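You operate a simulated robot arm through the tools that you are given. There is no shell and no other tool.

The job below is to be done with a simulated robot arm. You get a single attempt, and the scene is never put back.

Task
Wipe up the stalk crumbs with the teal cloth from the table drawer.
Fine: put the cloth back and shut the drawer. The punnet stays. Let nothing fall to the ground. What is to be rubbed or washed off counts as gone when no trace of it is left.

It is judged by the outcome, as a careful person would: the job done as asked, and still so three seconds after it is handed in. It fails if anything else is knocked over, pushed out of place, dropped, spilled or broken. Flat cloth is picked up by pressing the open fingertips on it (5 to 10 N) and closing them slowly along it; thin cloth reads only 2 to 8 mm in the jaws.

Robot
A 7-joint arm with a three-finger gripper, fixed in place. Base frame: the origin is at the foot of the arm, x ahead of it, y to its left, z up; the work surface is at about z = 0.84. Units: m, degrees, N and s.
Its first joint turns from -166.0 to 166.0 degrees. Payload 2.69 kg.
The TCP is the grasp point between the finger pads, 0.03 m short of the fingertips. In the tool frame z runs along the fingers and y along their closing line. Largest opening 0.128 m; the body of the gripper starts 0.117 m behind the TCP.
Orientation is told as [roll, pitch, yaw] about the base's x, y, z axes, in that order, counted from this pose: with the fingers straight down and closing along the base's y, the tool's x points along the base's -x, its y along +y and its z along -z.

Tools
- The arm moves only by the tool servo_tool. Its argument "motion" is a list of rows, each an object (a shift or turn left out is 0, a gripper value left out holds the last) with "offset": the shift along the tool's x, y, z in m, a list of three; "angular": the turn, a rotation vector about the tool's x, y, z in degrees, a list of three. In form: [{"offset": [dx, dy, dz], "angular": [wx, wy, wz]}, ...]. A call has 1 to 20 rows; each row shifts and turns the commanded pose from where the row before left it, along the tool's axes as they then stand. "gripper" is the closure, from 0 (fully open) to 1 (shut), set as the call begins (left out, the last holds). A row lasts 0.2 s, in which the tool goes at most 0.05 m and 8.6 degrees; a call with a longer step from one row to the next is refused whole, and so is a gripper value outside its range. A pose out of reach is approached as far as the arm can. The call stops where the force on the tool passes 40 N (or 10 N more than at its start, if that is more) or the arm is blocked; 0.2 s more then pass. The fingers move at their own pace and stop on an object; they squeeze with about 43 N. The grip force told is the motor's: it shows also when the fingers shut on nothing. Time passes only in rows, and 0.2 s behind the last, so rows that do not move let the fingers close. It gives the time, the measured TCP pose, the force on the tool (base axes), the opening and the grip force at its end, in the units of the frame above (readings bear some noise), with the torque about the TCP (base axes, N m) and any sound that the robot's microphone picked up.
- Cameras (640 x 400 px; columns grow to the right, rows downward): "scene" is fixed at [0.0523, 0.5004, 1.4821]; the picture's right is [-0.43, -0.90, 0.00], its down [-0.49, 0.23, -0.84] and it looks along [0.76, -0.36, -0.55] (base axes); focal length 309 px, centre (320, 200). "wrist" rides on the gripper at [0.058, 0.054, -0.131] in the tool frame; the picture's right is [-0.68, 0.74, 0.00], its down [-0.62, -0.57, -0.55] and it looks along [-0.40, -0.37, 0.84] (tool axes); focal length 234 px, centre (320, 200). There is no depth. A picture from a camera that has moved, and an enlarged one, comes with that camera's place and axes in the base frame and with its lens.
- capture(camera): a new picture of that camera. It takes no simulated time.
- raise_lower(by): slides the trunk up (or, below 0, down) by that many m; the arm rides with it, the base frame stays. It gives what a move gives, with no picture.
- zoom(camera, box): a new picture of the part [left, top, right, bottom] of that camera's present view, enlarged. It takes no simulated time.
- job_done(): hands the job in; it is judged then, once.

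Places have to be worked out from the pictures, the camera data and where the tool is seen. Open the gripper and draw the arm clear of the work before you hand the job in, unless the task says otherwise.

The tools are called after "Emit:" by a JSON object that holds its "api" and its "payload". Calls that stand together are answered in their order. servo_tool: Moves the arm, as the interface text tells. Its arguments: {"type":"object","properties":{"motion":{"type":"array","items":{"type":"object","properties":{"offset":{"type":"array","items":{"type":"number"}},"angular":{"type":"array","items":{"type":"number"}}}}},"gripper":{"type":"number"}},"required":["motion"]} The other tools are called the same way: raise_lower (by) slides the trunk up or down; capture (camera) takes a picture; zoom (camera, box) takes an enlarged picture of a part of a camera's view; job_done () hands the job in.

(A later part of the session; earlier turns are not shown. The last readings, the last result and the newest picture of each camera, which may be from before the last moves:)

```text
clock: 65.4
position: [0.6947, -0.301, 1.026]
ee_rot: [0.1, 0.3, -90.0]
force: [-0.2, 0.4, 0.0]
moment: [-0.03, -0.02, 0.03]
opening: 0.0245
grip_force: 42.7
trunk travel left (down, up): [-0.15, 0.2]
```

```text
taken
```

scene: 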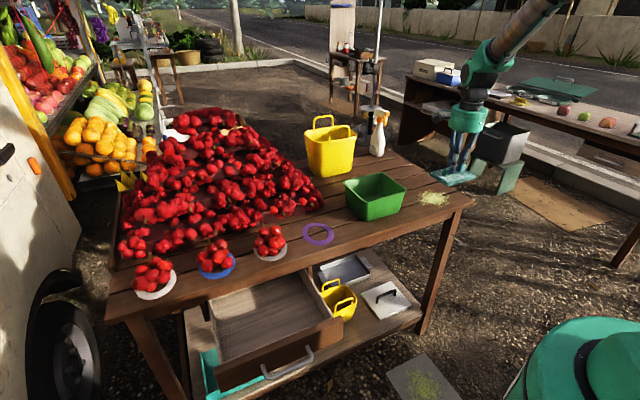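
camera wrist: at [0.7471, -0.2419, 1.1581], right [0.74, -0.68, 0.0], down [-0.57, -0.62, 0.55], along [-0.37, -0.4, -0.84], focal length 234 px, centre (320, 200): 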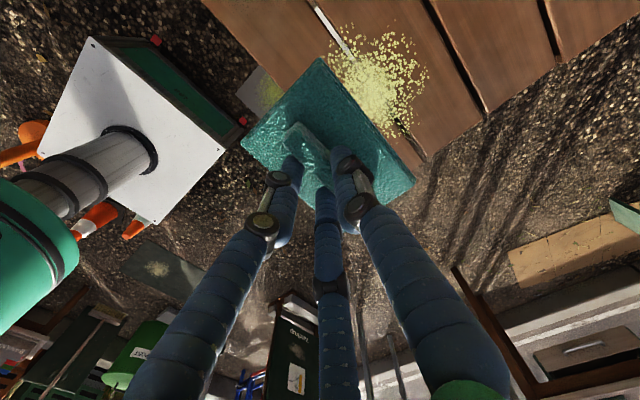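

The crumbs show beyond the cloth's edge, centred near (0.77, -0.31). I zoom in to measure their spread and the table borders.

Emit:
{"api": "zoom", "payload": {"camera": "wrist", "box": [240, 0, 520, 175]}}

Emit:
{"api": "zoom", "payload": {"camera": "scene", "box": [340, 130, 500, 230]}}

```text
2.29 times, centred on (380, 88) of wrist
camera zoom: at [0.7471, -0.2419, 1.1581], right [0.74, -0.68, 0.0], down [-0.57, -0.62, 0.55], along [-0.37, -0.4, -0.84], focal length 535 px, centre (183, 457)
```

zoom: 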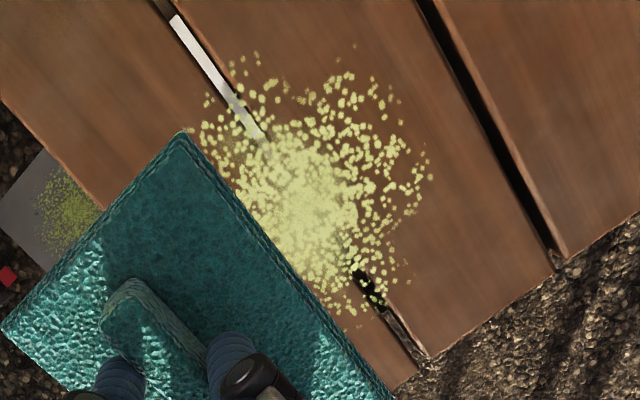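

```text
4.00 times, centred on (420, 180) of scene
camera zoom: at [0.0523, 0.5004, 1.4821], right [-0.43, -0.9, 0.0], down [-0.49, 0.23, -0.84], along [0.76, -0.36, -0.55], focal length 1235 px, centre (-80, 280)
```

zoom: 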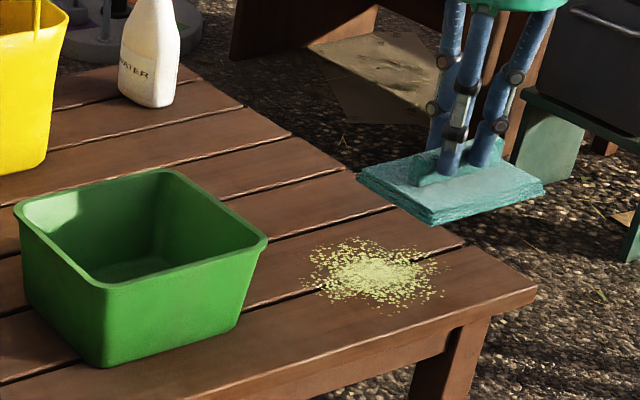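

The crumbs span about x 0.705–0.825, y -0.395 to -0.245, on the table whose front edge is x≈0.684 and right edge y≈-0.44. The cloth covers about -3 to +5 cm in x and ±6 cm in y around the TCP; I move to (0.723, -0.30) and lower to just above the table.

Emit:
{"api": "servo_tool", "payload": {"motion": [{"offset": [0, 0.028, 0]}, {"offset": [0, 0, 0.03]}, {"offset": [0, 0, 0.03]}, {"offset": [0, 0, 0.03]}, {"offset": [0, 0, 0.02]}, {"offset": [0, 0, 0.015]}]}}

Emit:
{"api": "zoom", "payload": {"camera": "scene", "box": [340, 130, 500, 230]}}

```text
clock: 66.8
position: [0.722, -0.3002, 0.9029]
ee_rot: [0.2, 0.2, -89.9]
force: [0.1, 0.1, -1.2]
moment: [-0.03, 0.01, 0.03]
opening: 0.0245
grip_force: 43.1
trunk travel left (down, up): [-0.15, 0.2]
```

```text
4.00 times, centred on (420, 180) of scene
camera zoom: at [0.0523, 0.5004, 1.4821], right [-0.43, -0.9, 0.0], down [-0.49, 0.23, -0.84], along [0.76, -0.36, -0.55], focal length 1235 px, centre (-80, 280)
```

zoom: 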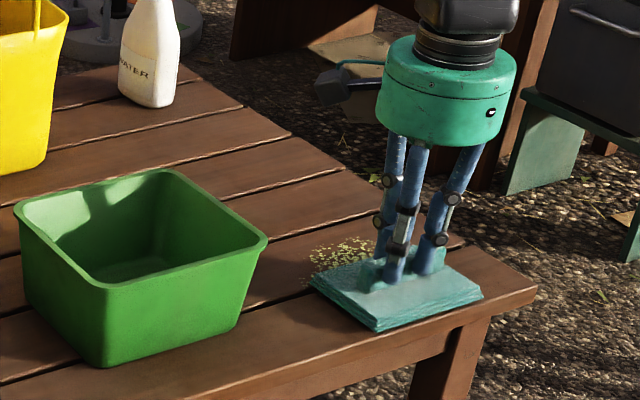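

The cloth hovers just above the table over the crumbs. I lower in small steps to contact.

Emit:
{"api": "servo_tool", "payload": {"motion": [{"offset": [0, 0, 0.004]}, {"offset": [0, 0, 0.004]}, {"offset": [0, 0, 0.003]}, {"offset": [0, 0, 0.003]}]}}

```text
clock: 67.6
position: [0.7249, -0.301, 0.8961]
ee_rot: [0.6, 0.1, -90.0]
force: [2.4, -0.8, 11.0]
moment: [0.63, 0.02, 0.01]
opening: 0.0246
grip_force: 42.7
trunk travel left (down, up): [-0.15, 0.2]
stopped in row 4: the force on the tool passed its limit at 45 N (the readings are from after the stop); the commanded pose is now the measured one
```

Contact came at TCP z≈0.896, now resting with about 11 N, mostly on the cloth's left edge by the moment. I look at how the cloth sits.

Emit:
{"api": "zoom", "payload": {"camera": "scene", "box": [370, 140, 482, 210]}}

Emit:
{"api": "capture", "payload": {"camera": "wrist"}}

```text
5.71 times, centred on (426, 175) of scene
camera zoom: at [0.0523, 0.5004, 1.4821], right [-0.43, -0.9, 0.0], down [-0.49, 0.23, -0.84], along [0.76, -0.36, -0.55], focal length 1764 px, centre (-286, 343)
```

zoom: 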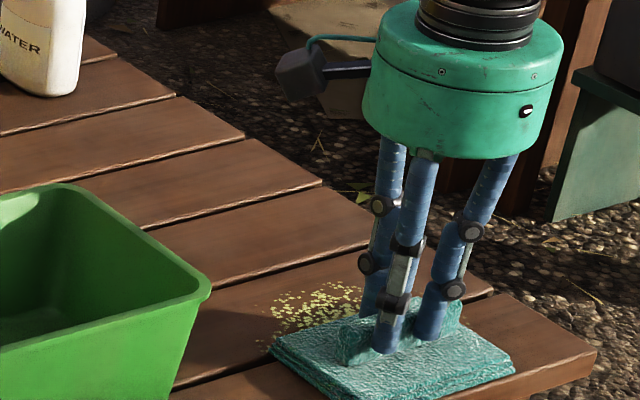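

```text
taken
camera wrist: at [0.7767, -0.2429, 1.0288], right [0.74, -0.68, 0.01], down [-0.57, -0.62, 0.54], along [-0.36, -0.4, -0.84], focal length 234 px, centre (320, 200)
```

wrist: 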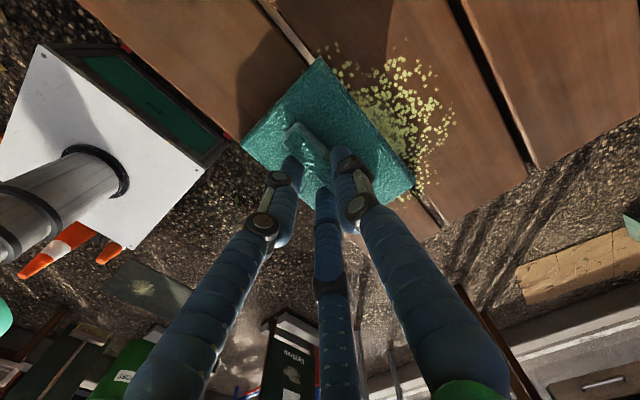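

The cloth is down on the table at the front part of the crumbs. I make a first stroke 6 cm inward (+x) with this light pressure.

Emit:
{"api": "servo_tool", "payload": {"motion": [{"offset": [0, 0.01, 0]}, {"offset": [0, 0.01, 0]}, {"offset": [0, 0.01, 0]}, {"offset": [0, 0.01, 0]}, {"offset": [0, 0.01, 0]}, {"offset": [0, 0.01, 0]}]}}

Emit:
{"api": "capture", "payload": {"camera": "wrist"}}

Emit:
{"api": "zoom", "payload": {"camera": "scene", "box": [370, 140, 482, 210]}}

```text
clock: 69.0
position: [0.7823, -0.3012, 0.8965]
ee_rot: [0.4, 0.0, -90.0]
force: [-13.7, 0.0, 31.3]
moment: [-0.12, 0.27, -0.03]
opening: 0.0244
grip_force: 42.8
trunk travel left (down, up): [-0.15, 0.2]
```

```text
taken
camera wrist: at [0.8349, -0.2426, 1.0285], right [0.74, -0.68, 0.0], down [-0.57, -0.62, 0.54], along [-0.36, -0.4, -0.84], focal length 234 px, centre (320, 200)
```

wrist: 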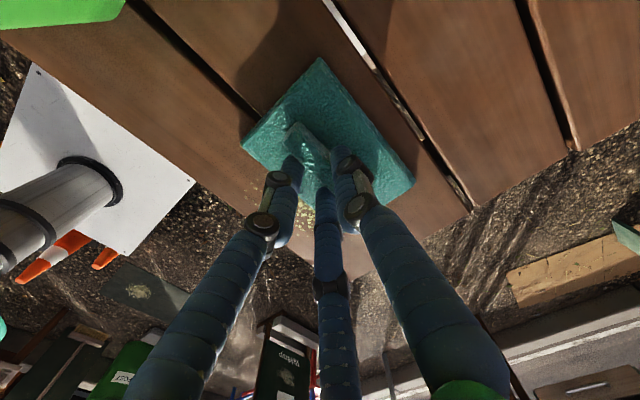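

```text
5.71 times, centred on (426, 175) of scene
camera zoom: at [0.0523, 0.5004, 1.4821], right [-0.43, -0.9, 0.0], down [-0.49, 0.23, -0.84], along [0.76, -0.36, -0.55], focal length 1764 px, centre (-286, 343)
```

zoom: 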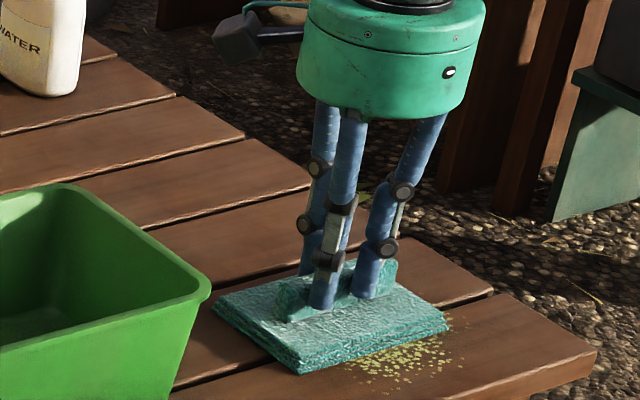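

Force rose to 31 N; the swept region looks cleaner. I ease up 1 mm and stroke back toward the front.

Emit:
{"api": "servo_tool", "payload": {"motion": [{"offset": [0, -0.005, -0.001]}, {"offset": [0, -0.01, 0]}, {"offset": [0, -0.01, 0]}, {"offset": [0, -0.01, 0]}, {"offset": [0, -0.01, 0]}, {"offset": [0, -0.01, 0]}, {"offset": [0, -0.008, 0]}]}}

Emit:
{"api": "capture", "payload": {"camera": "wrist"}}

Emit:
{"api": "zoom", "payload": {"camera": "scene", "box": [370, 140, 482, 210]}}

```text
clock: 70.6
position: [0.721, -0.3008, 0.8976]
ee_rot: [0.4, 0.1, -89.9]
force: [7.3, -0.9, 21.1]
moment: [0.01, -0.26, 0.01]
opening: 0.0243
grip_force: 43.5
trunk travel left (down, up): [-0.15, 0.2]
```

```text
taken
camera wrist: at [0.7736, -0.2422, 1.0284], right [0.74, -0.68, 0.0], down [-0.57, -0.62, 0.54], along [-0.37, -0.4, -0.84], focal length 234 px, centre (320, 200)
```

wrist: 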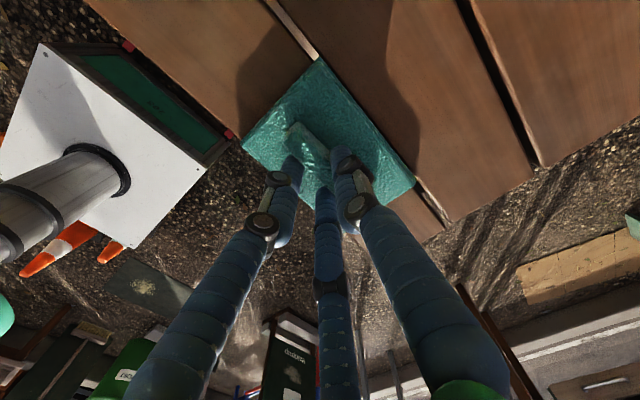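

```text
5.71 times, centred on (426, 175) of scene
camera zoom: at [0.0523, 0.5004, 1.4821], right [-0.43, -0.9, 0.0], down [-0.49, 0.23, -0.84], along [0.76, -0.36, -0.55], focal length 1764 px, centre (-286, 343)
```

zoom: 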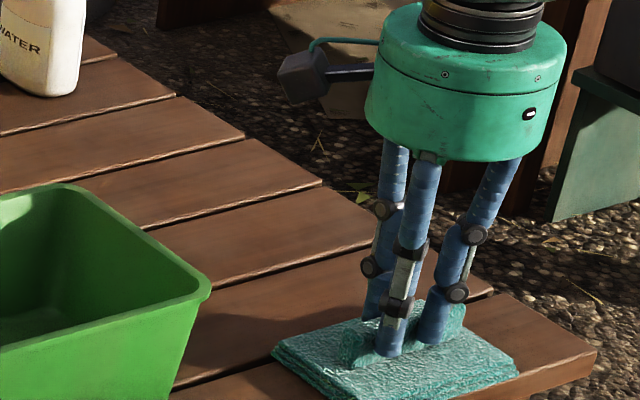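

The far half is clean already. I continue rubbing: a shift to the right, inward stroke, shift left, and back, all pressed at about 20 N.

Emit:
{"api": "servo_tool", "payload": {"motion": [{"offset": [-0.01, 0, 0]}, {"offset": [-0.01, 0, 0]}, {"offset": [-0.01, 0, 0]}, {"offset": [-0.01, 0.0, 0]}, {"offset": [0, 0.01, 0]}, {"offset": [0, 0.01, 0]}, {"offset": [0, 0.01, 0]}, {"offset": [0, 0.01, 0]}, {"offset": [0, 0.01, 0]}, {"offset": [0, 0.01, 0]}, {"offset": [0, 0.01, 0]}]}}

Emit:
{"api": "capture", "payload": {"camera": "wrist"}}

Emit:
{"api": "zoom", "payload": {"camera": "scene", "box": [370, 140, 482, 210]}}

```text
clock: 73.0
position: [0.791, -0.3403, 0.8982]
ee_rot: [0.4, 0.0, -90.0]
force: [-3.5, -0.1, 11.3]
moment: [0.02, 0.11, -0.01]
opening: 0.0244
grip_force: 43.2
trunk travel left (down, up): [-0.15, 0.2]
```

```text
taken
camera wrist: at [0.8431, -0.2824, 1.0282], right [0.74, -0.68, 0.0], down [-0.57, -0.62, 0.54], along [-0.37, -0.4, -0.84], focal length 234 px, centre (320, 200)
```

wrist: 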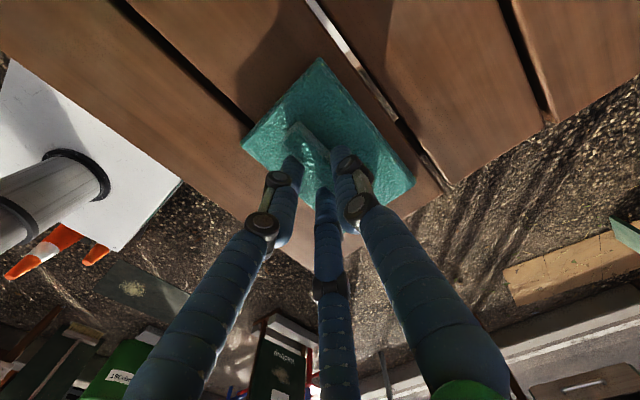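

```text
5.71 times, centred on (426, 175) of scene
camera zoom: at [0.0523, 0.5004, 1.4821], right [-0.43, -0.9, 0.0], down [-0.49, 0.23, -0.84], along [0.76, -0.36, -0.55], focal length 1764 px, centre (-286, 343)
```

zoom: 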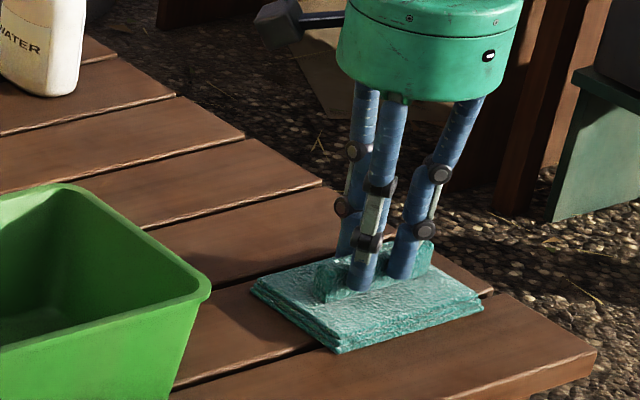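

No crumbs visible anywhere around now. I do one more pass along the left side for coverage, then will lift and inspect.

Emit:
{"api": "servo_tool", "payload": {"motion": [{"offset": [0.01, 0, 0.0005]}, {"offset": [0.01, 0, 0]}, {"offset": [0.01, 0, 0]}, {"offset": [0.01, 0, 0]}, {"offset": [0.01, 0, 0]}, {"offset": [0.01, 0, 0]}, {"offset": [0, -0.01, 0]}, {"offset": [0, -0.01, 0]}, {"offset": [0, -0.01, 0]}, {"offset": [0, -0.01, 0]}, {"offset": [0, -0.01, 0]}, {"offset": [0, -0.01, 0]}, {"offset": [0, -0.01, 0]}, {"offset": [-0.01, 0, 0]}, {"offset": [-0.01, 0, 0]}, {"offset": [0, 0.01, 0]}, {"offset": [0, 0.01, 0]}, {"offset": [0, 0.01, 0]}]}}

Emit:
{"api": "servo_tool", "payload": {"motion": [{"offset": [0, 0, -0.01]}, {"offset": [0, 0, -0.02]}, {"offset": [0, 0, -0.03]}, {"offset": [0, 0, -0.04]}, {"offset": [0, -0.02, -0.04]}, {"offset": [0, -0.04, 0]}, {"offset": [0, -0.04, 0]}]}}

Emit:
{"api": "capture", "payload": {"camera": "wrist"}}

Emit:
{"api": "zoom", "payload": {"camera": "scene", "box": [340, 130, 500, 230]}}

```text
clock: 76.8
position: [0.7502, -0.3003, 0.8961]
ee_rot: [0.5, 0.1, -90.0]
force: [-11.4, -0.3, 25.7]
moment: [-0.04, 0.3, -0.01]
opening: 0.0245
grip_force: 43.0
trunk travel left (down, up): [-0.15, 0.2]
```

```text
clock: 78.4
position: [0.6508, -0.3006, 1.0344]
ee_rot: [0.4, 0.0, -90.0]
force: [1.0, -0.1, -1.5]
moment: [-0.01, -0.02, 0.02]
opening: 0.0247
grip_force: 43.6
trunk travel left (down, up): [-0.15, 0.2]
```

```text
taken
camera wrist: at [0.7031, -0.2424, 1.1666], right [0.74, -0.68, 0.0], down [-0.57, -0.62, 0.54], along [-0.37, -0.4, -0.84], focal length 234 px, centre (320, 200)
```

wrist: 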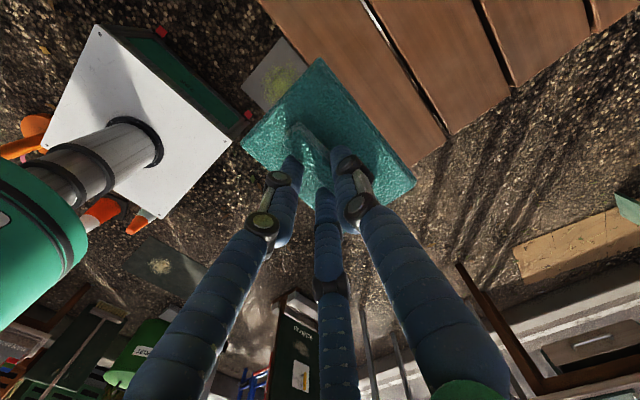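

```text
4.00 times, centred on (420, 180) of scene
camera zoom: at [0.0523, 0.5004, 1.4821], right [-0.43, -0.9, 0.0], down [-0.49, 0.23, -0.84], along [0.76, -0.36, -0.55], focal length 1235 px, centre (-80, 280)
```

zoom: 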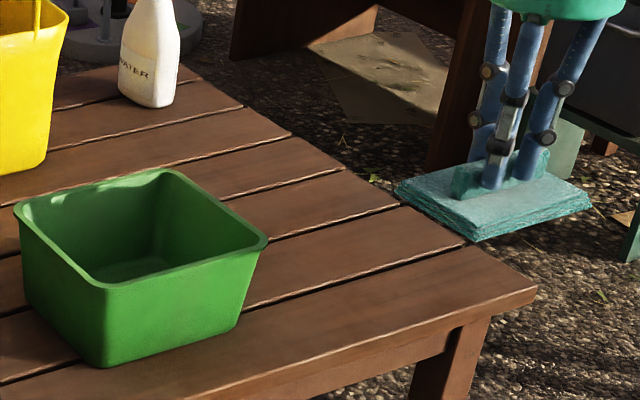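

The table looks clean. I zoom close on the former crumb spot in both views to be sure no trace remains.

Emit:
{"api": "zoom", "payload": {"camera": "scene", "box": [402, 180, 482, 230]}}

Emit:
{"api": "zoom", "payload": {"camera": "wrist", "box": [270, 0, 510, 150]}}

```text
8.00 times, centred on (442, 205) of scene
camera zoom: at [0.0523, 0.5004, 1.4821], right [-0.43, -0.9, 0.0], down [-0.49, 0.23, -0.84], along [0.76, -0.36, -0.55], focal length 2470 px, centre (-656, 160)
```

zoom: 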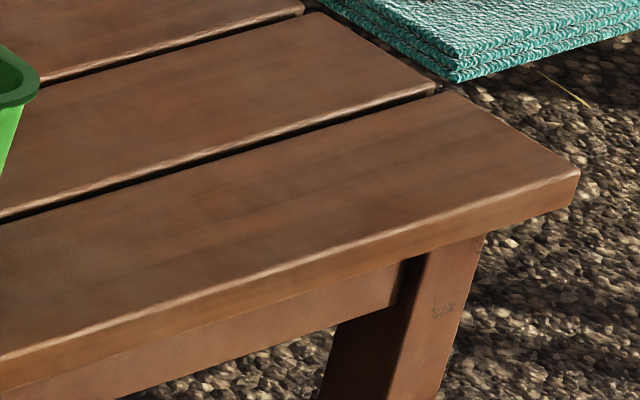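

```text
2.67 times, centred on (390, 75) of wrist
camera zoom: at [0.7031, -0.2424, 1.1666], right [0.74, -0.68, 0.0], down [-0.57, -0.62, 0.54], along [-0.37, -0.4, -0.84], focal length 624 px, centre (133, 533)
```

zoom: 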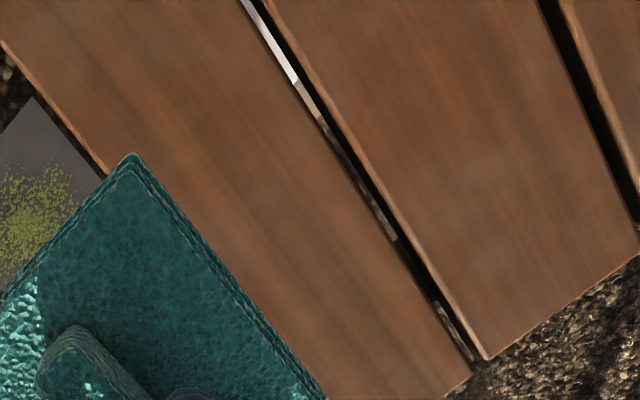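

The table is clean with no trace left. I carry the cloth back the same way to above the drawer at (0.598, 0.340).

Emit:
{"api": "servo_tool", "payload": {"motion": [{"offset": [0.04, -0.00325, 0]}, {"offset": [0.04, -0.00325, 0]}, {"offset": [0.04, -0.00325, 0]}, {"offset": [0.04, -0.00325, 0]}, {"offset": [0.04, -0.00325, 0]}, {"offset": [0.04, -0.00325, 0]}, {"offset": [0.04, -0.00325, 0]}, {"offset": [0.04, -0.00325, 0]}, {"offset": [0.04, -0.00325, 0]}, {"offset": [0.04, -0.00325, 0]}, {"offset": [0.04, -0.00325, 0]}, {"offset": [0.04, -0.00325, 0]}, {"offset": [0.04, -0.00325, 0]}, {"offset": [0.04, -0.00325, 0]}, {"offset": [0.04, -0.00325, 0]}, {"offset": [0.041, -0.00325, 0]}]}}

Emit:
{"api": "capture", "payload": {"camera": "wrist"}}

Emit:
{"api": "capture", "payload": {"camera": "scene"}}

```text
clock: 81.8
position: [0.5974, 0.3417, 1.0358]
ee_rot: [0.2, 0.0, -90.1]
force: [0.2, -0.3, -0.7]
moment: [0.05, 0.0, -0.02]
opening: 0.0243
grip_force: 42.6
trunk travel left (down, up): [-0.15, 0.2]
```

```text
taken
camera wrist: at [0.6505, 0.3991, 1.1675], right [0.74, -0.68, 0.0], down [-0.57, -0.62, 0.54], along [-0.37, -0.4, -0.84], focal length 234 px, centre (320, 200)
```

wrist: 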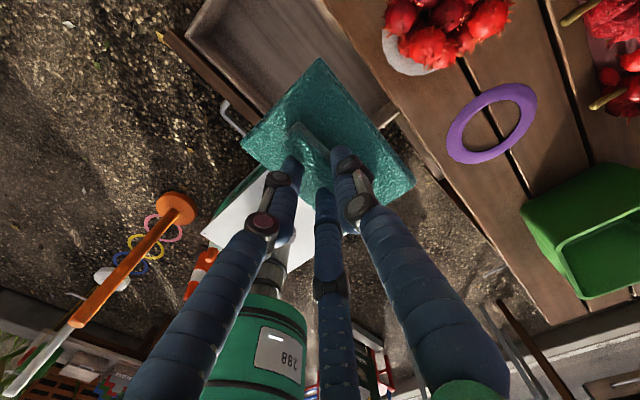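

```text
taken
```

scene: 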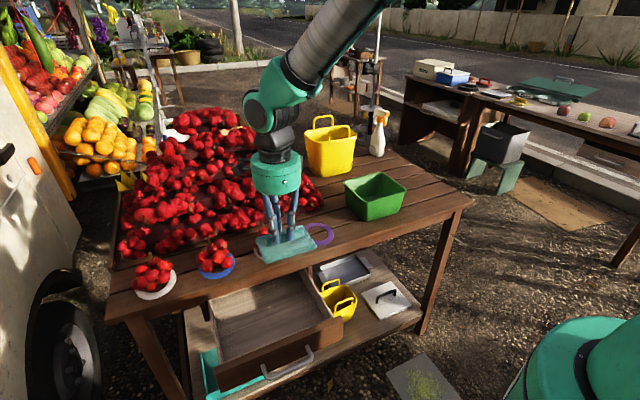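

The drawer is as I left it. I lower the cloth straight back down toward where it lay.

Emit:
{"api": "servo_tool", "payload": {"motion": [{"offset": [0, 0, 0.04]}, {"offset": [0, 0, 0.04]}, {"offset": [0, 0, 0.04]}, {"offset": [0, 0, 0.03]}, {"offset": [0, 0, 0.03]}]}}

Emit:
{"api": "capture", "payload": {"camera": "wrist"}}

Emit:
{"api": "zoom", "payload": {"camera": "scene", "box": [200, 230, 360, 330]}}

```text
clock: 83.0
position: [0.6004, 0.3387, 0.8559]
ee_rot: [0.5, 0.1, -90.0]
force: [-0.4, -0.7, -0.1]
moment: [0.01, 0.01, -0.02]
opening: 0.0245
grip_force: 42.4
trunk travel left (down, up): [-0.15, 0.2]
```

```text
taken
camera wrist: at [0.6532, 0.3974, 0.9881], right [0.74, -0.68, 0.0], down [-0.57, -0.62, 0.54], along [-0.37, -0.4, -0.84], focal length 234 px, centre (320, 200)
```

wrist: 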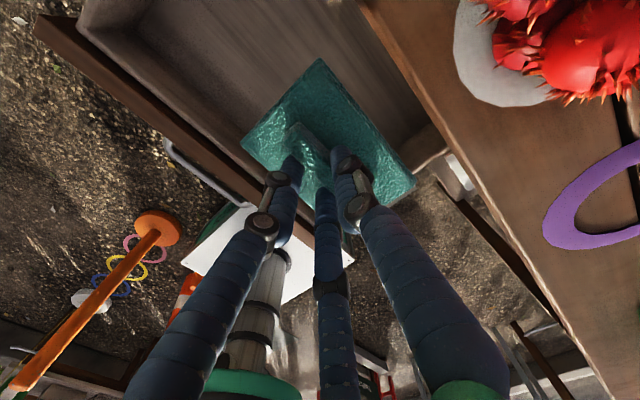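

```text
4.00 times, centred on (280, 280) of scene
camera zoom: at [0.0523, 0.5004, 1.4821], right [-0.43, -0.9, 0.0], down [-0.49, 0.23, -0.84], along [0.76, -0.36, -0.55], focal length 1235 px, centre (480, -120)
```

zoom: 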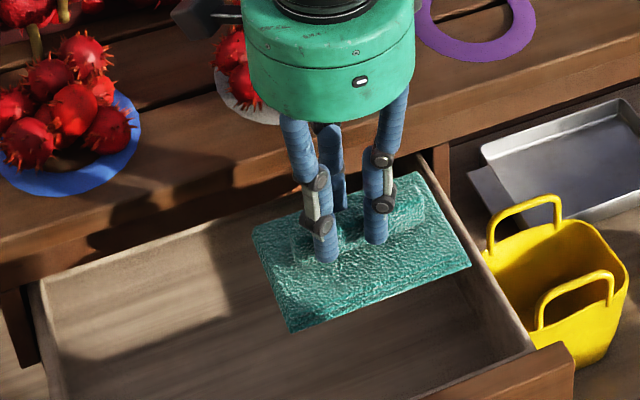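

The cloth is lined up over the drawer. I lower further to just above the drawer floor.

Emit:
{"api": "servo_tool", "payload": {"motion": [{"offset": [0.003, 0, 0.02]}, {"offset": [0.003, 0, 0.02]}, {"offset": [0, 0, 0.02]}, {"offset": [0, 0, 0.02]}, {"offset": [0, 0, 0.012]}, {"offset": [0, 0, 0.008]}]}}

Emit:
{"api": "zoom", "payload": {"camera": "scene", "box": [200, 230, 360, 330]}}

```text
clock: 84.4
position: [0.6, 0.3453, 0.7552]
ee_rot: [0.3, 0.1, -90.0]
force: [-0.6, 0.0, -0.6]
moment: [0.0, -0.03, 0.03]
opening: 0.0243
grip_force: 42.9
trunk travel left (down, up): [-0.15, 0.2]
```

```text
4.00 times, centred on (280, 280) of scene
camera zoom: at [0.0523, 0.5004, 1.4821], right [-0.43, -0.9, 0.0], down [-0.49, 0.23, -0.84], along [0.76, -0.36, -0.55], focal length 1235 px, centre (480, -120)
```

zoom: 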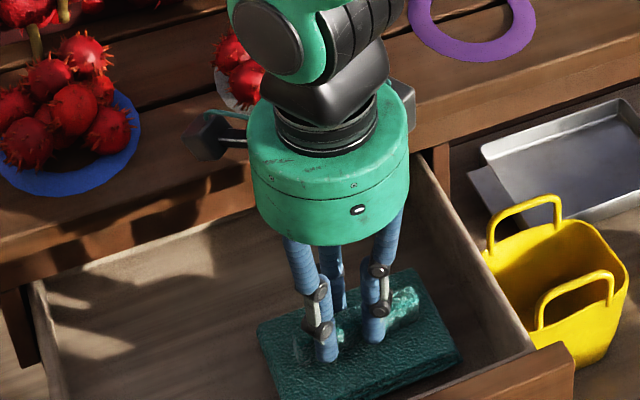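

Almost down; I lower in 2 mm steps to light contact with the drawer floor.

Emit:
{"api": "servo_tool", "payload": {"motion": [{"offset": [0, 0, 0.003]}, {"offset": [0, 0, 0.002]}, {"offset": [0, 0, 0.002]}, {"offset": [0, 0, 0.002]}]}}

```text
clock: 85.4
position: [0.6015, 0.3459, 0.7469]
ee_rot: [0.2, 0.2, -90.0]
force: [-1.0, 0.3, -0.6]
moment: [0.03, 0.01, -0.02]
opening: 0.0248
grip_force: 43.5
trunk travel left (down, up): [-0.15, 0.2]
```

No contact yet at 0.7469; a couple more millimetres.

Emit:
{"api": "servo_tool", "payload": {"motion": [{"offset": [0, 0, 0.0015]}, {"offset": [0, 0, 0.0015]}]}}

```text
clock: 86.0
position: [0.6001, 0.3469, 0.7435]
ee_rot: [0.3, 0.1, -90.1]
force: [-0.5, -1.0, -0.6]
moment: [0.0, -0.02, 0.05]
opening: 0.0246
grip_force: 42.9
trunk travel left (down, up): [-0.15, 0.2]
```

At the pick height the force is still only the cloth's weight; one more millimetre or two.

Emit:
{"api": "servo_tool", "payload": {"motion": [{"offset": [0, 0, 0.001]}, {"offset": [0, 0, 0.001]}]}}

```text
clock: 86.6
position: [0.6006, 0.3456, 0.7433]
ee_rot: [0.4, 0.2, -90.0]
force: [-1.3, -4.4, 17.2]
moment: [-0.56, 0.09, 0.0]
opening: 0.0248
grip_force: 42.7
trunk travel left (down, up): [-0.15, 0.2]
```

The cloth is on the drawer floor. I open the fingers in two steps to let go of the ridge.

Emit:
{"api": "servo_tool", "payload": {"motion": [{"offset": [0, 0, -0.0005]}, {"offset": [0, 0, 0]}], "gripper": 0.72}}

Emit:
{"api": "servo_tool", "payload": {"motion": [{"offset": [0, 0, 0]}, {"offset": [0, 0, 0]}], "gripper": 0.5}}

Emit:
{"api": "servo_tool", "payload": {"motion": [{"offset": [0, 0, -0.01]}, {"offset": [0, 0, -0.015]}, {"offset": [0, 0, -0.02]}, {"offset": [0, 0, -0.03]}, {"offset": [0, 0, -0.04]}, {"offset": [0, 0, -0.04]}, {"offset": [0, 0, -0.04]}]}}

Emit:
{"api": "capture", "payload": {"camera": "wrist"}}

Emit:
{"api": "capture", "payload": {"camera": "scene"}}

```text
clock: 87.2
position: [0.6009, 0.3465, 0.7412]
ee_rot: [0.3, 0.1, -90.0]
force: [-0.2, -0.2, 0.7]
moment: [0.0, 0.01, 0.0]
opening: 0.0359
grip_force: 0.0
trunk travel left (down, up): [-0.15, 0.2]
```

```text
clock: 87.8
position: [0.5998, 0.3457, 0.7418]
ee_rot: [0.4, 0.1, -90.0]
force: [0.4, -0.2, -0.4]
moment: [0.0, 0.01, 0.02]
opening: 0.0642
grip_force: 0.1
trunk travel left (down, up): [-0.15, 0.2]
```

```text
clock: 89.4
position: [0.6, 0.3448, 0.9373]
ee_rot: [0.1, 0.2, -90.0]
force: [-0.3, -0.2, -0.2]
moment: [-0.05, 0.03, 0.0]
opening: 0.0639
grip_force: 0.0
trunk travel left (down, up): [-0.15, 0.2]
```

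```text
taken
camera wrist: at [0.6519, 0.4037, 1.0687], right [0.74, -0.68, 0.0], down [-0.57, -0.62, 0.55], along [-0.37, -0.4, -0.84], focal length 234 px, centre (320, 200)
```

wrist: 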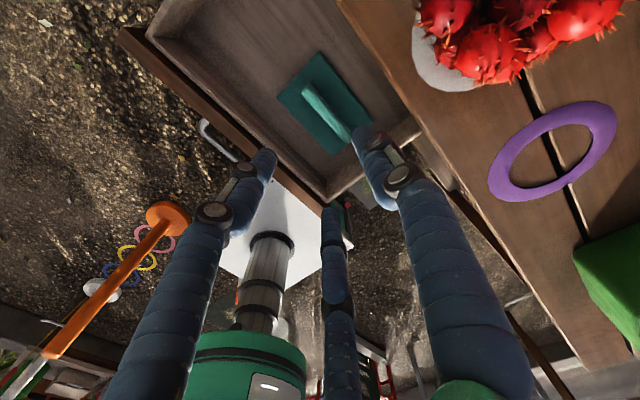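

```text
taken
```

scene: 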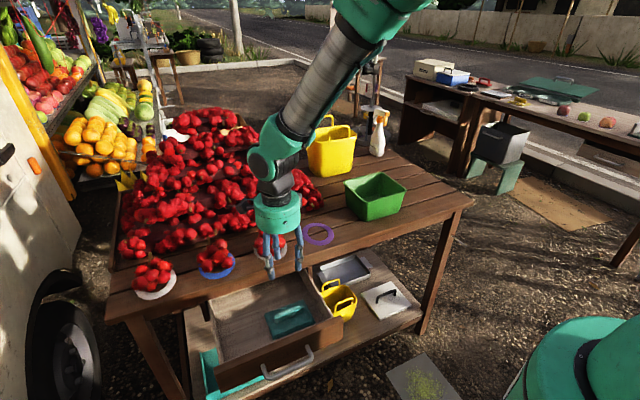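

The cloth lies back in the drawer, as before. Now I close the gripper, move in front of the drawer's left side, and turn the hand so its camera faces away from the fruit.

Emit:
{"api": "servo_tool", "payload": {"motion": [{"offset": [0.031, -0.032, -0.012]}, {"offset": [0.031, -0.032, -0.012]}, {"offset": [0.031, -0.032, -0.012]}, {"offset": [0.031, -0.032, -0.012]}, {"offset": [0.031, -0.032, -0.012]}, {"angular": [0, 0, -8.2]}, {"angular": [0, 0, -8.2]}, {"angular": [0, 0, -8.2]}, {"angular": [0, 0, -8.2]}, {"angular": [0, 0, -8.2]}, {"angular": [0, 0, -8.2]}, {"angular": [0, 0, -8.2]}, {"angular": [0, 0, -8.2]}, {"angular": [0, 0, -8.2]}, {"angular": [0, 0, -8.2]}, {"angular": [0, 0, -8.0]}], "gripper": 1.0}}

Emit:
{"api": "capture", "payload": {"camera": "wrist"}}

Emit:
{"api": "zoom", "payload": {"camera": "scene", "box": [180, 230, 372, 380]}}

```text
clock: 92.8
position: [0.4387, 0.5018, 0.9963]
ee_rot: [0.1, -0.3, 0.1]
force: [-0.3, 0.1, 0.3]
moment: [-0.01, 0.01, -0.01]
opening: 0.002
grip_force: 31.4
trunk travel left (down, up): [-0.15, 0.2]
```

```text
taken
camera wrist: at [0.3793, 0.5545, 1.1276], right [0.68, 0.74, 0.01], down [0.61, -0.57, 0.55], along [0.41, -0.37, -0.83], focal length 234 px, centre (320, 200)
```

wrist: 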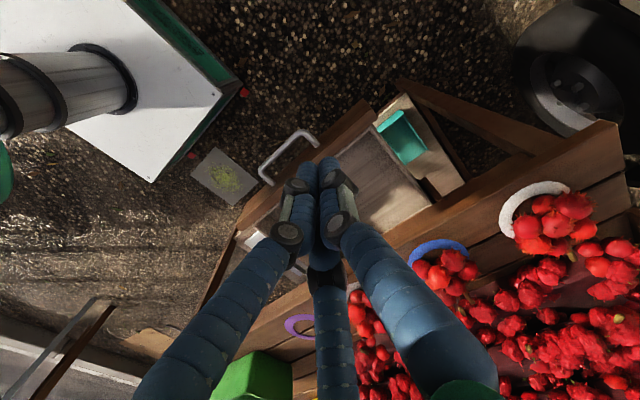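

```text
2.67 times, centred on (276, 305) of scene
camera zoom: at [0.0523, 0.5004, 1.4821], right [-0.43, -0.9, 0.0], down [-0.49, 0.23, -0.84], along [0.76, -0.36, -0.55], focal length 823 px, centre (437, -80)
```

zoom: 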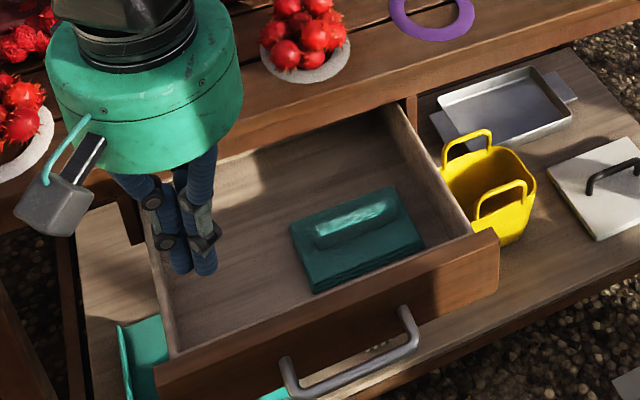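

The closed fingers are just in front of the drawer's left half (drawer front at x≈0.50). I lower in front of it to z≈0.75, slightly back at x≈0.425.

Emit:
{"api": "servo_tool", "payload": {"motion": [{"offset": [0.014, 0, 0]}, {"offset": [0, 0, 0.035]}, {"offset": [0, 0, 0.035]}, {"offset": [0, 0, 0.035]}, {"offset": [0, 0, 0.035]}, {"offset": [0, 0, 0.035]}, {"offset": [0, 0, 0.025]}]}}

Emit:
{"api": "capture", "payload": {"camera": "wrist"}}

Emit:
{"api": "zoom", "payload": {"camera": "scene", "box": [150, 250, 342, 370]}}

```text
clock: 94.4
position: [0.4265, 0.5019, 0.7955]
ee_rot: [0.1, -0.3, 0.1]
force: [0.3, 0.3, -0.3]
moment: [-0.01, 0.01, 0.02]
opening: 0.002
grip_force: 31.2
trunk travel left (down, up): [-0.15, 0.2]
```

```text
taken
camera wrist: at [0.3663, 0.5553, 0.9271], right [0.68, 0.74, 0.01], down [0.61, -0.57, 0.55], along [0.41, -0.37, -0.83], focal length 234 px, centre (320, 200)
```

wrist: 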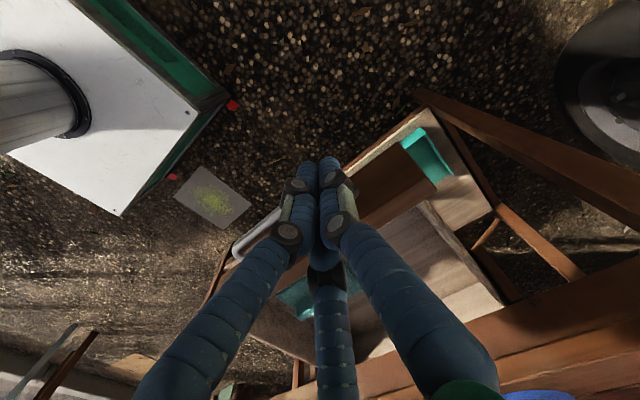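

```text
3.33 times, centred on (246, 310) of scene
camera zoom: at [0.0523, 0.5004, 1.4821], right [-0.43, -0.9, 0.0], down [-0.49, 0.23, -0.84], along [0.76, -0.36, -0.55], focal length 1029 px, centre (567, -167)
```

zoom: 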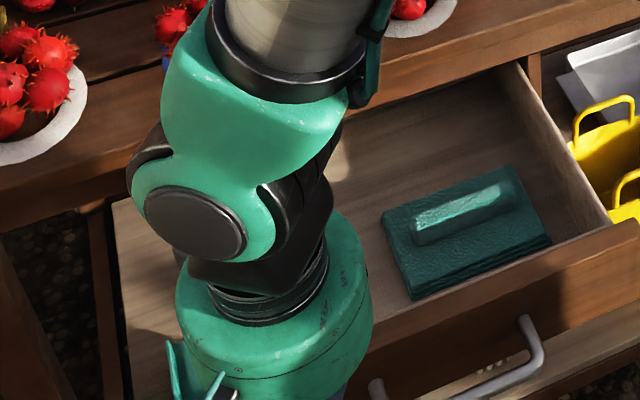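

The fingers are in front of the drawer front. I lower 5 cm more so the tips are well below its top edge.

Emit:
{"api": "servo_tool", "payload": {"motion": [{"offset": [0, 0, 0.02]}, {"offset": [0, 0, 0.02]}, {"offset": [0, 0, 0.01]}]}}

Emit:
{"api": "capture", "payload": {"camera": "wrist"}}

```text
clock: 95.2
position: [0.4267, 0.5024, 0.7458]
ee_rot: [0.2, -0.4, 0.0]
force: [-0.2, 0.2, 0.0]
moment: [0.0, -0.01, 0.03]
opening: 0.0022
grip_force: 31.0
trunk travel left (down, up): [-0.15, 0.2]
```

```text
taken
camera wrist: at [0.367, 0.5554, 0.8773], right [0.68, 0.74, 0.01], down [0.61, -0.57, 0.55], along [0.41, -0.37, -0.83], focal length 234 px, centre (320, 200)
```

wrist: 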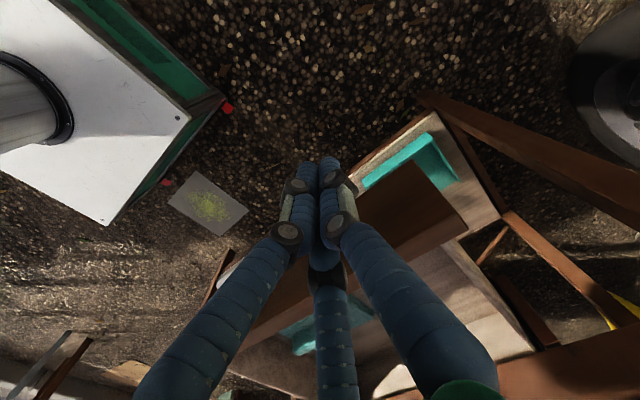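

Clear and reachable. I push the drawer in with steady +x steps to about x 0.58.

Emit:
{"api": "servo_tool", "payload": {"motion": [{"offset": [-0.012, 0, 0]}, {"offset": [-0.012, 0, 0]}, {"offset": [-0.012, 0, 0]}, {"offset": [-0.01, 0, 0]}, {"offset": [-0.01, 0, 0]}, {"offset": [-0.01, 0, 0]}, {"offset": [-0.01, 0, 0]}, {"offset": [-0.01, 0, 0]}]}}

Emit:
{"api": "capture", "payload": {"camera": "wrist"}}

Emit:
{"api": "capture", "payload": {"camera": "scene"}}

```text
clock: 97.0
position: [0.5138, 0.5015, 0.7464]
ee_rot: [0.1, -0.3, -0.1]
force: [-0.7, -0.2, -0.4]
moment: [0.01, -0.03, 0.04]
opening: 0.0019
grip_force: 30.6
trunk travel left (down, up): [-0.15, 0.2]
```

```text
taken
camera wrist: at [0.4537, 0.5551, 0.878], right [0.68, 0.74, 0.01], down [0.61, -0.57, 0.55], along [0.41, -0.37, -0.83], focal length 234 px, centre (320, 200)
```

wrist: 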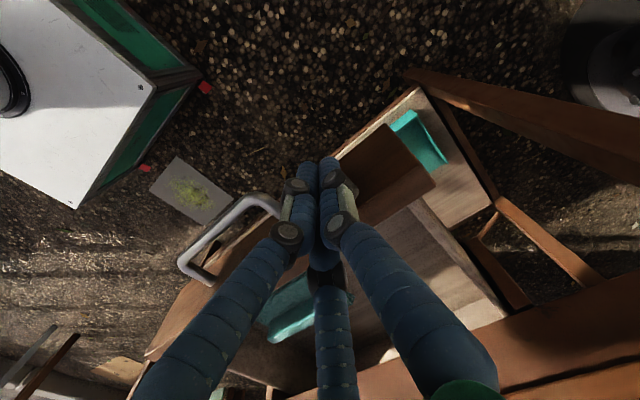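

```text
taken
```

scene: 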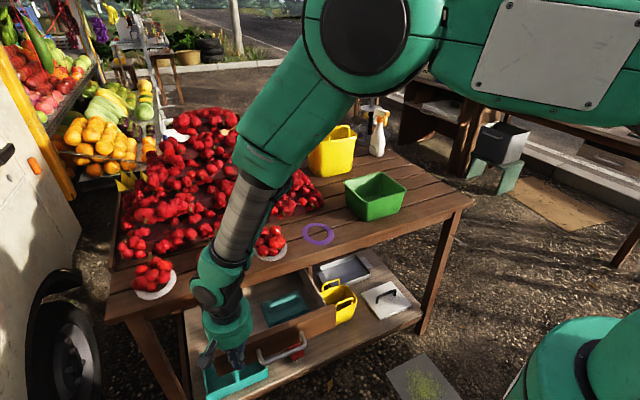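

The drawer is moving in smoothly with almost no force. I push another 7.5 cm.

Emit:
{"api": "servo_tool", "payload": {"motion": [{"offset": [-0.0107, 0, 0]}, {"offset": [-0.0107, 0, 0]}, {"offset": [-0.0107, 0, 0]}, {"offset": [-0.0107, 0, 0]}, {"offset": [-0.0107, 0, 0]}, {"offset": [-0.0107, 0, 0]}, {"offset": [-0.0107, 0, 0]}]}}

Emit:
{"api": "capture", "payload": {"camera": "wrist"}}

Emit:
{"api": "capture", "payload": {"camera": "scene"}}

```text
clock: 98.6
position: [0.5875, 0.5021, 0.7479]
ee_rot: [0.1, -0.4, 0.0]
force: [-0.9, 1.0, -0.3]
moment: [-0.03, 0.01, -0.01]
opening: 0.0022
grip_force: 31.4
trunk travel left (down, up): [-0.15, 0.2]
```

```text
taken
camera wrist: at [0.5279, 0.5554, 0.8784], right [0.68, 0.74, 0.01], down [0.61, -0.57, 0.55], along [0.41, -0.37, -0.83], focal length 234 px, centre (320, 200)
```

wrist: 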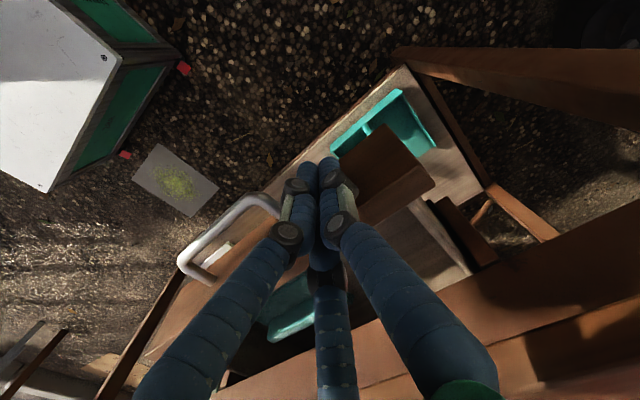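

```text
taken
```

scene: 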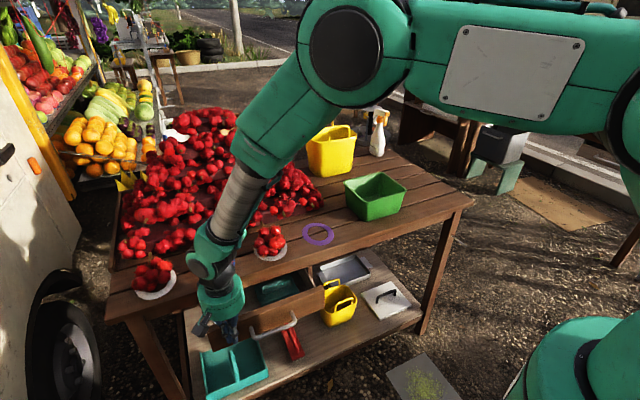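

About 7 cm remains. To finish without touching the table edge, I back off, move over to the handle's middle, and push on its bar.

Emit:
{"api": "servo_tool", "payload": {"motion": [{"offset": [0.02, 0, 0]}, {"offset": [0.02, 0, 0]}, {"offset": [0.028, 0, 0]}, {"offset": [0, -0.027, 0]}, {"offset": [0, -0.027, 0]}, {"offset": [0, -0.027, 0]}, {"offset": [0, -0.027, 0]}]}}

Emit:
{"api": "capture", "payload": {"camera": "wrist"}}

Emit:
{"api": "zoom", "payload": {"camera": "scene", "box": [180, 250, 340, 350]}}

```text
clock: 100.2
position: [0.5193, 0.3927, 0.7476]
ee_rot: [0.1, -0.3, 0.0]
force: [0.8, -0.3, -0.1]
moment: [-0.03, -0.03, -0.01]
opening: 0.0024
grip_force: 31.5
trunk travel left (down, up): [-0.15, 0.2]
```

```text
taken
camera wrist: at [0.4595, 0.4469, 0.8788], right [0.68, 0.74, 0.01], down [0.61, -0.57, 0.55], along [0.41, -0.37, -0.83], focal length 234 px, centre (320, 200)
```

wrist: 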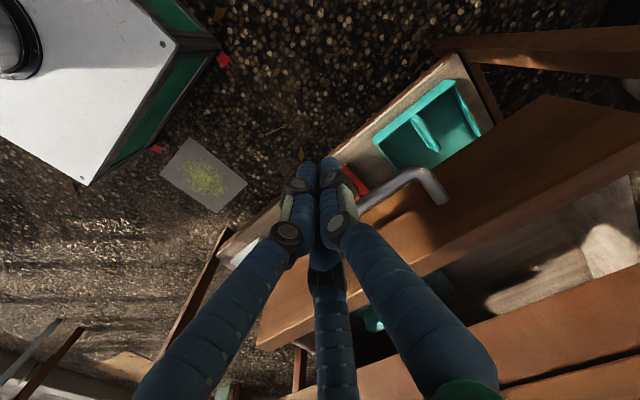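

```text
4.00 times, centred on (260, 300) of scene
camera zoom: at [0.0523, 0.5004, 1.4821], right [-0.43, -0.9, 0.0], down [-0.49, 0.23, -0.84], along [0.76, -0.36, -0.55], focal length 1235 px, centre (560, -200)
```

zoom: 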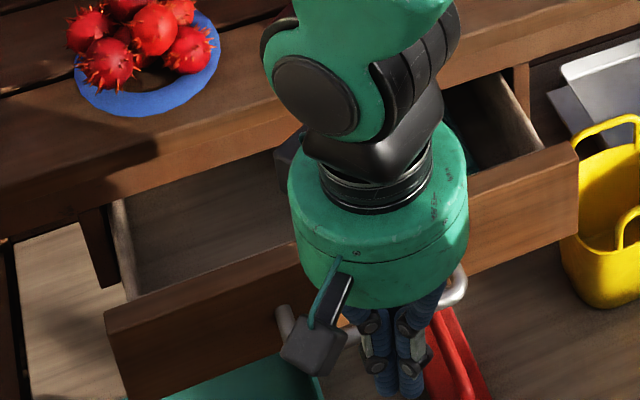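

The closed fingers stand just in front of the bar. I lower 1.5 cm to engage the bar well and push in slowly.

Emit:
{"api": "servo_tool", "payload": {"motion": [{"offset": [0, 0, 0.008]}, {"offset": [0, 0, 0.008]}, {"offset": [-0.01, 0, 0]}, {"offset": [-0.01, 0, 0]}, {"offset": [-0.01, 0, 0]}, {"offset": [-0.01, 0, 0]}, {"offset": [-0.01, 0, 0]}, {"offset": [-0.01, 0, 0]}, {"offset": [-0.01, 0, 0]}, {"offset": [-0.01, 0, 0]}]}}

Emit:
{"api": "capture", "payload": {"camera": "wrist"}}

Emit:
{"api": "zoom", "payload": {"camera": "scene", "box": [180, 250, 340, 350]}}

```text
clock: 102.4
position: [0.5994, 0.392, 0.7318]
ee_rot: [0.1, -0.4, -0.1]
force: [-0.8, 0.8, 0.0]
moment: [-0.05, -0.01, 0.0]
opening: 0.0019
grip_force: 31.3
trunk travel left (down, up): [-0.15, 0.2]
```

```text
taken
camera wrist: at [0.5399, 0.4471, 0.8625], right [0.68, 0.74, 0.01], down [0.61, -0.57, 0.55], along [0.41, -0.37, -0.83], focal length 234 px, centre (320, 200)
```

wrist: 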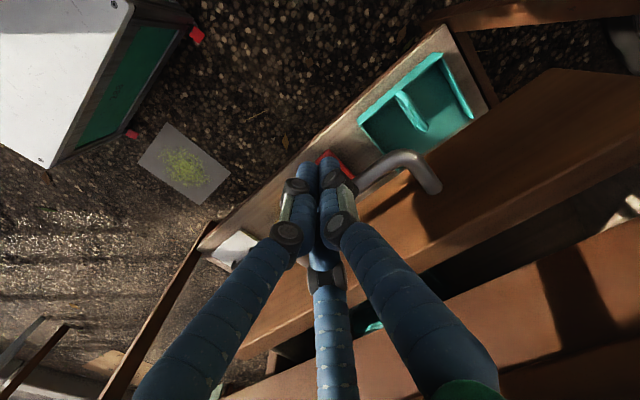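

```text
4.00 times, centred on (260, 300) of scene
camera zoom: at [0.0523, 0.5004, 1.4821], right [-0.43, -0.9, 0.0], down [-0.49, 0.23, -0.84], along [0.76, -0.36, -0.55], focal length 1235 px, centre (560, -200)
```

zoom: 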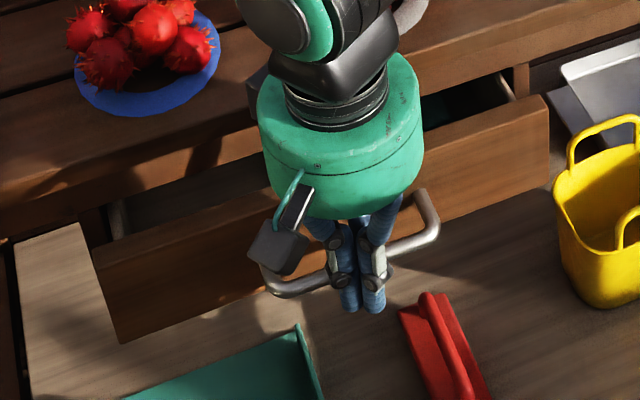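

A couple of centimetres remain. I push on in small 5 mm steps, watching for the stop.

Emit:
{"api": "servo_tool", "payload": {"motion": [{"offset": [-0.005, 0, 0]}, {"offset": [-0.005, 0, 0]}, {"offset": [-0.005, 0, 0]}, {"offset": [-0.005, 0, 0]}]}}

Emit:
{"api": "zoom", "payload": {"camera": "scene", "box": [180, 250, 340, 350]}}

```text
clock: 103.4
position: [0.619, 0.393, 0.732]
ee_rot: [0.1, -0.3, 0.0]
force: [0.4, -0.8, -0.5]
moment: [-0.01, -0.02, -0.01]
opening: 0.0019
grip_force: 31.3
trunk travel left (down, up): [-0.15, 0.2]
```

```text
4.00 times, centred on (260, 300) of scene
camera zoom: at [0.0523, 0.5004, 1.4821], right [-0.43, -0.9, 0.0], down [-0.49, 0.23, -0.84], along [0.76, -0.36, -0.55], focal length 1235 px, centre (560, -200)
```

zoom: 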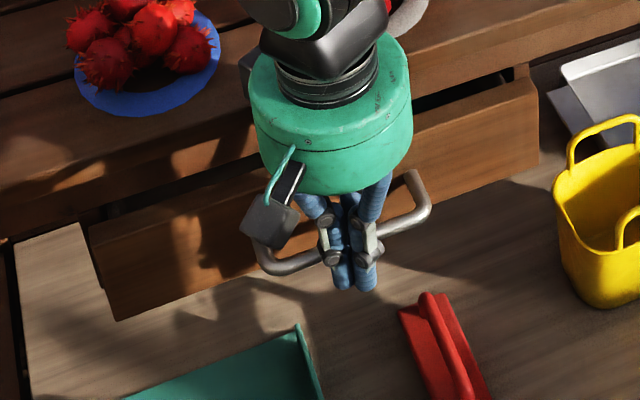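

Comparing with the very first picture, about 1 cm remains. I push in 3 mm steps.

Emit:
{"api": "servo_tool", "payload": {"motion": [{"offset": [-0.003, 0, 0]}, {"offset": [-0.003, 0, 0]}, {"offset": [-0.003, 0, 0]}]}}

Emit:
{"api": "zoom", "payload": {"camera": "scene", "box": [180, 250, 340, 350]}}

```text
clock: 104.2
position: [0.6278, 0.3935, 0.7309]
ee_rot: [-0.1, -0.3, 0.0]
force: [-14.2, 2.6, 3.3]
moment: [-0.09, 0.14, 0.03]
opening: 0.0022
grip_force: 31.6
trunk travel left (down, up): [-0.15, 0.2]
```

```text
4.00 times, centred on (260, 300) of scene
camera zoom: at [0.0523, 0.5004, 1.4821], right [-0.43, -0.9, 0.0], down [-0.49, 0.23, -0.84], along [0.76, -0.36, -0.55], focal length 1235 px, centre (560, -200)
```

zoom: 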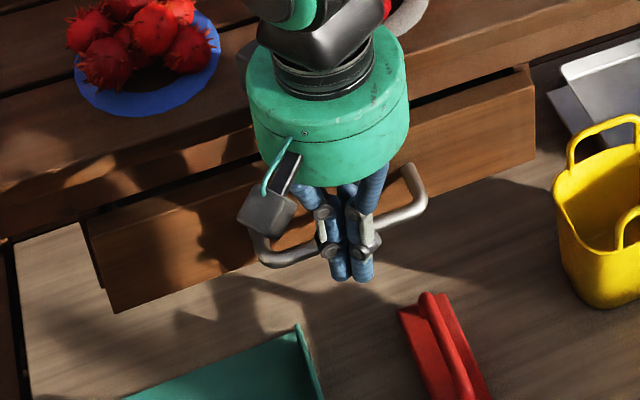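

The stop is felt (14 N) and the drawer front and handle are back exactly where they were in the first picture. I back away from the handle and rise.

Emit:
{"api": "servo_tool", "payload": {"motion": [{"offset": [0.01, 0, 0]}, {"offset": [0.02, 0, 0]}, {"offset": [0.03, 0, 0]}, {"offset": [0.03, 0, 0]}, {"offset": [0.01, 0, -0.03]}, {"offset": [0, 0, -0.04]}, {"offset": [0, 0, -0.04]}, {"offset": [0, 0, -0.04]}, {"offset": [0, 0, -0.04]}, {"offset": [0, 0, -0.04]}, {"offset": [0, 0, -0.04]}, {"offset": [0, 0, -0.04]}, {"offset": [0, 0, -0.04]}, {"offset": [0, 0, -0.04]}]}}

Emit:
{"api": "capture", "payload": {"camera": "scene"}}

```text
clock: 107.2
position: [0.5241, 0.393, 1.1203]
ee_rot: [0.1, -0.3, 0.0]
force: [-1.2, -0.6, 0.9]
moment: [0.02, 0.02, 0.0]
opening: 0.0019
grip_force: 31.8
trunk travel left (down, up): [-0.15, 0.2]
```

```text
taken
```

scene: 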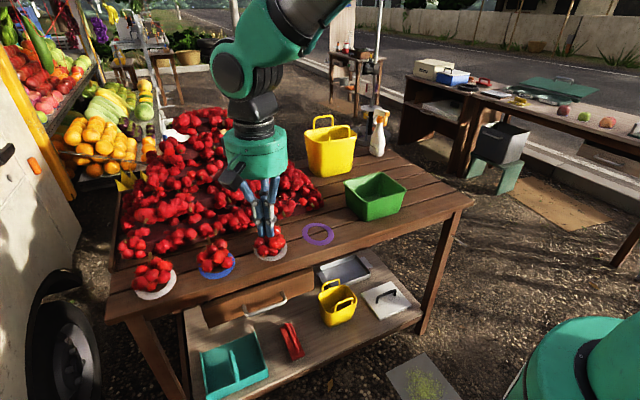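

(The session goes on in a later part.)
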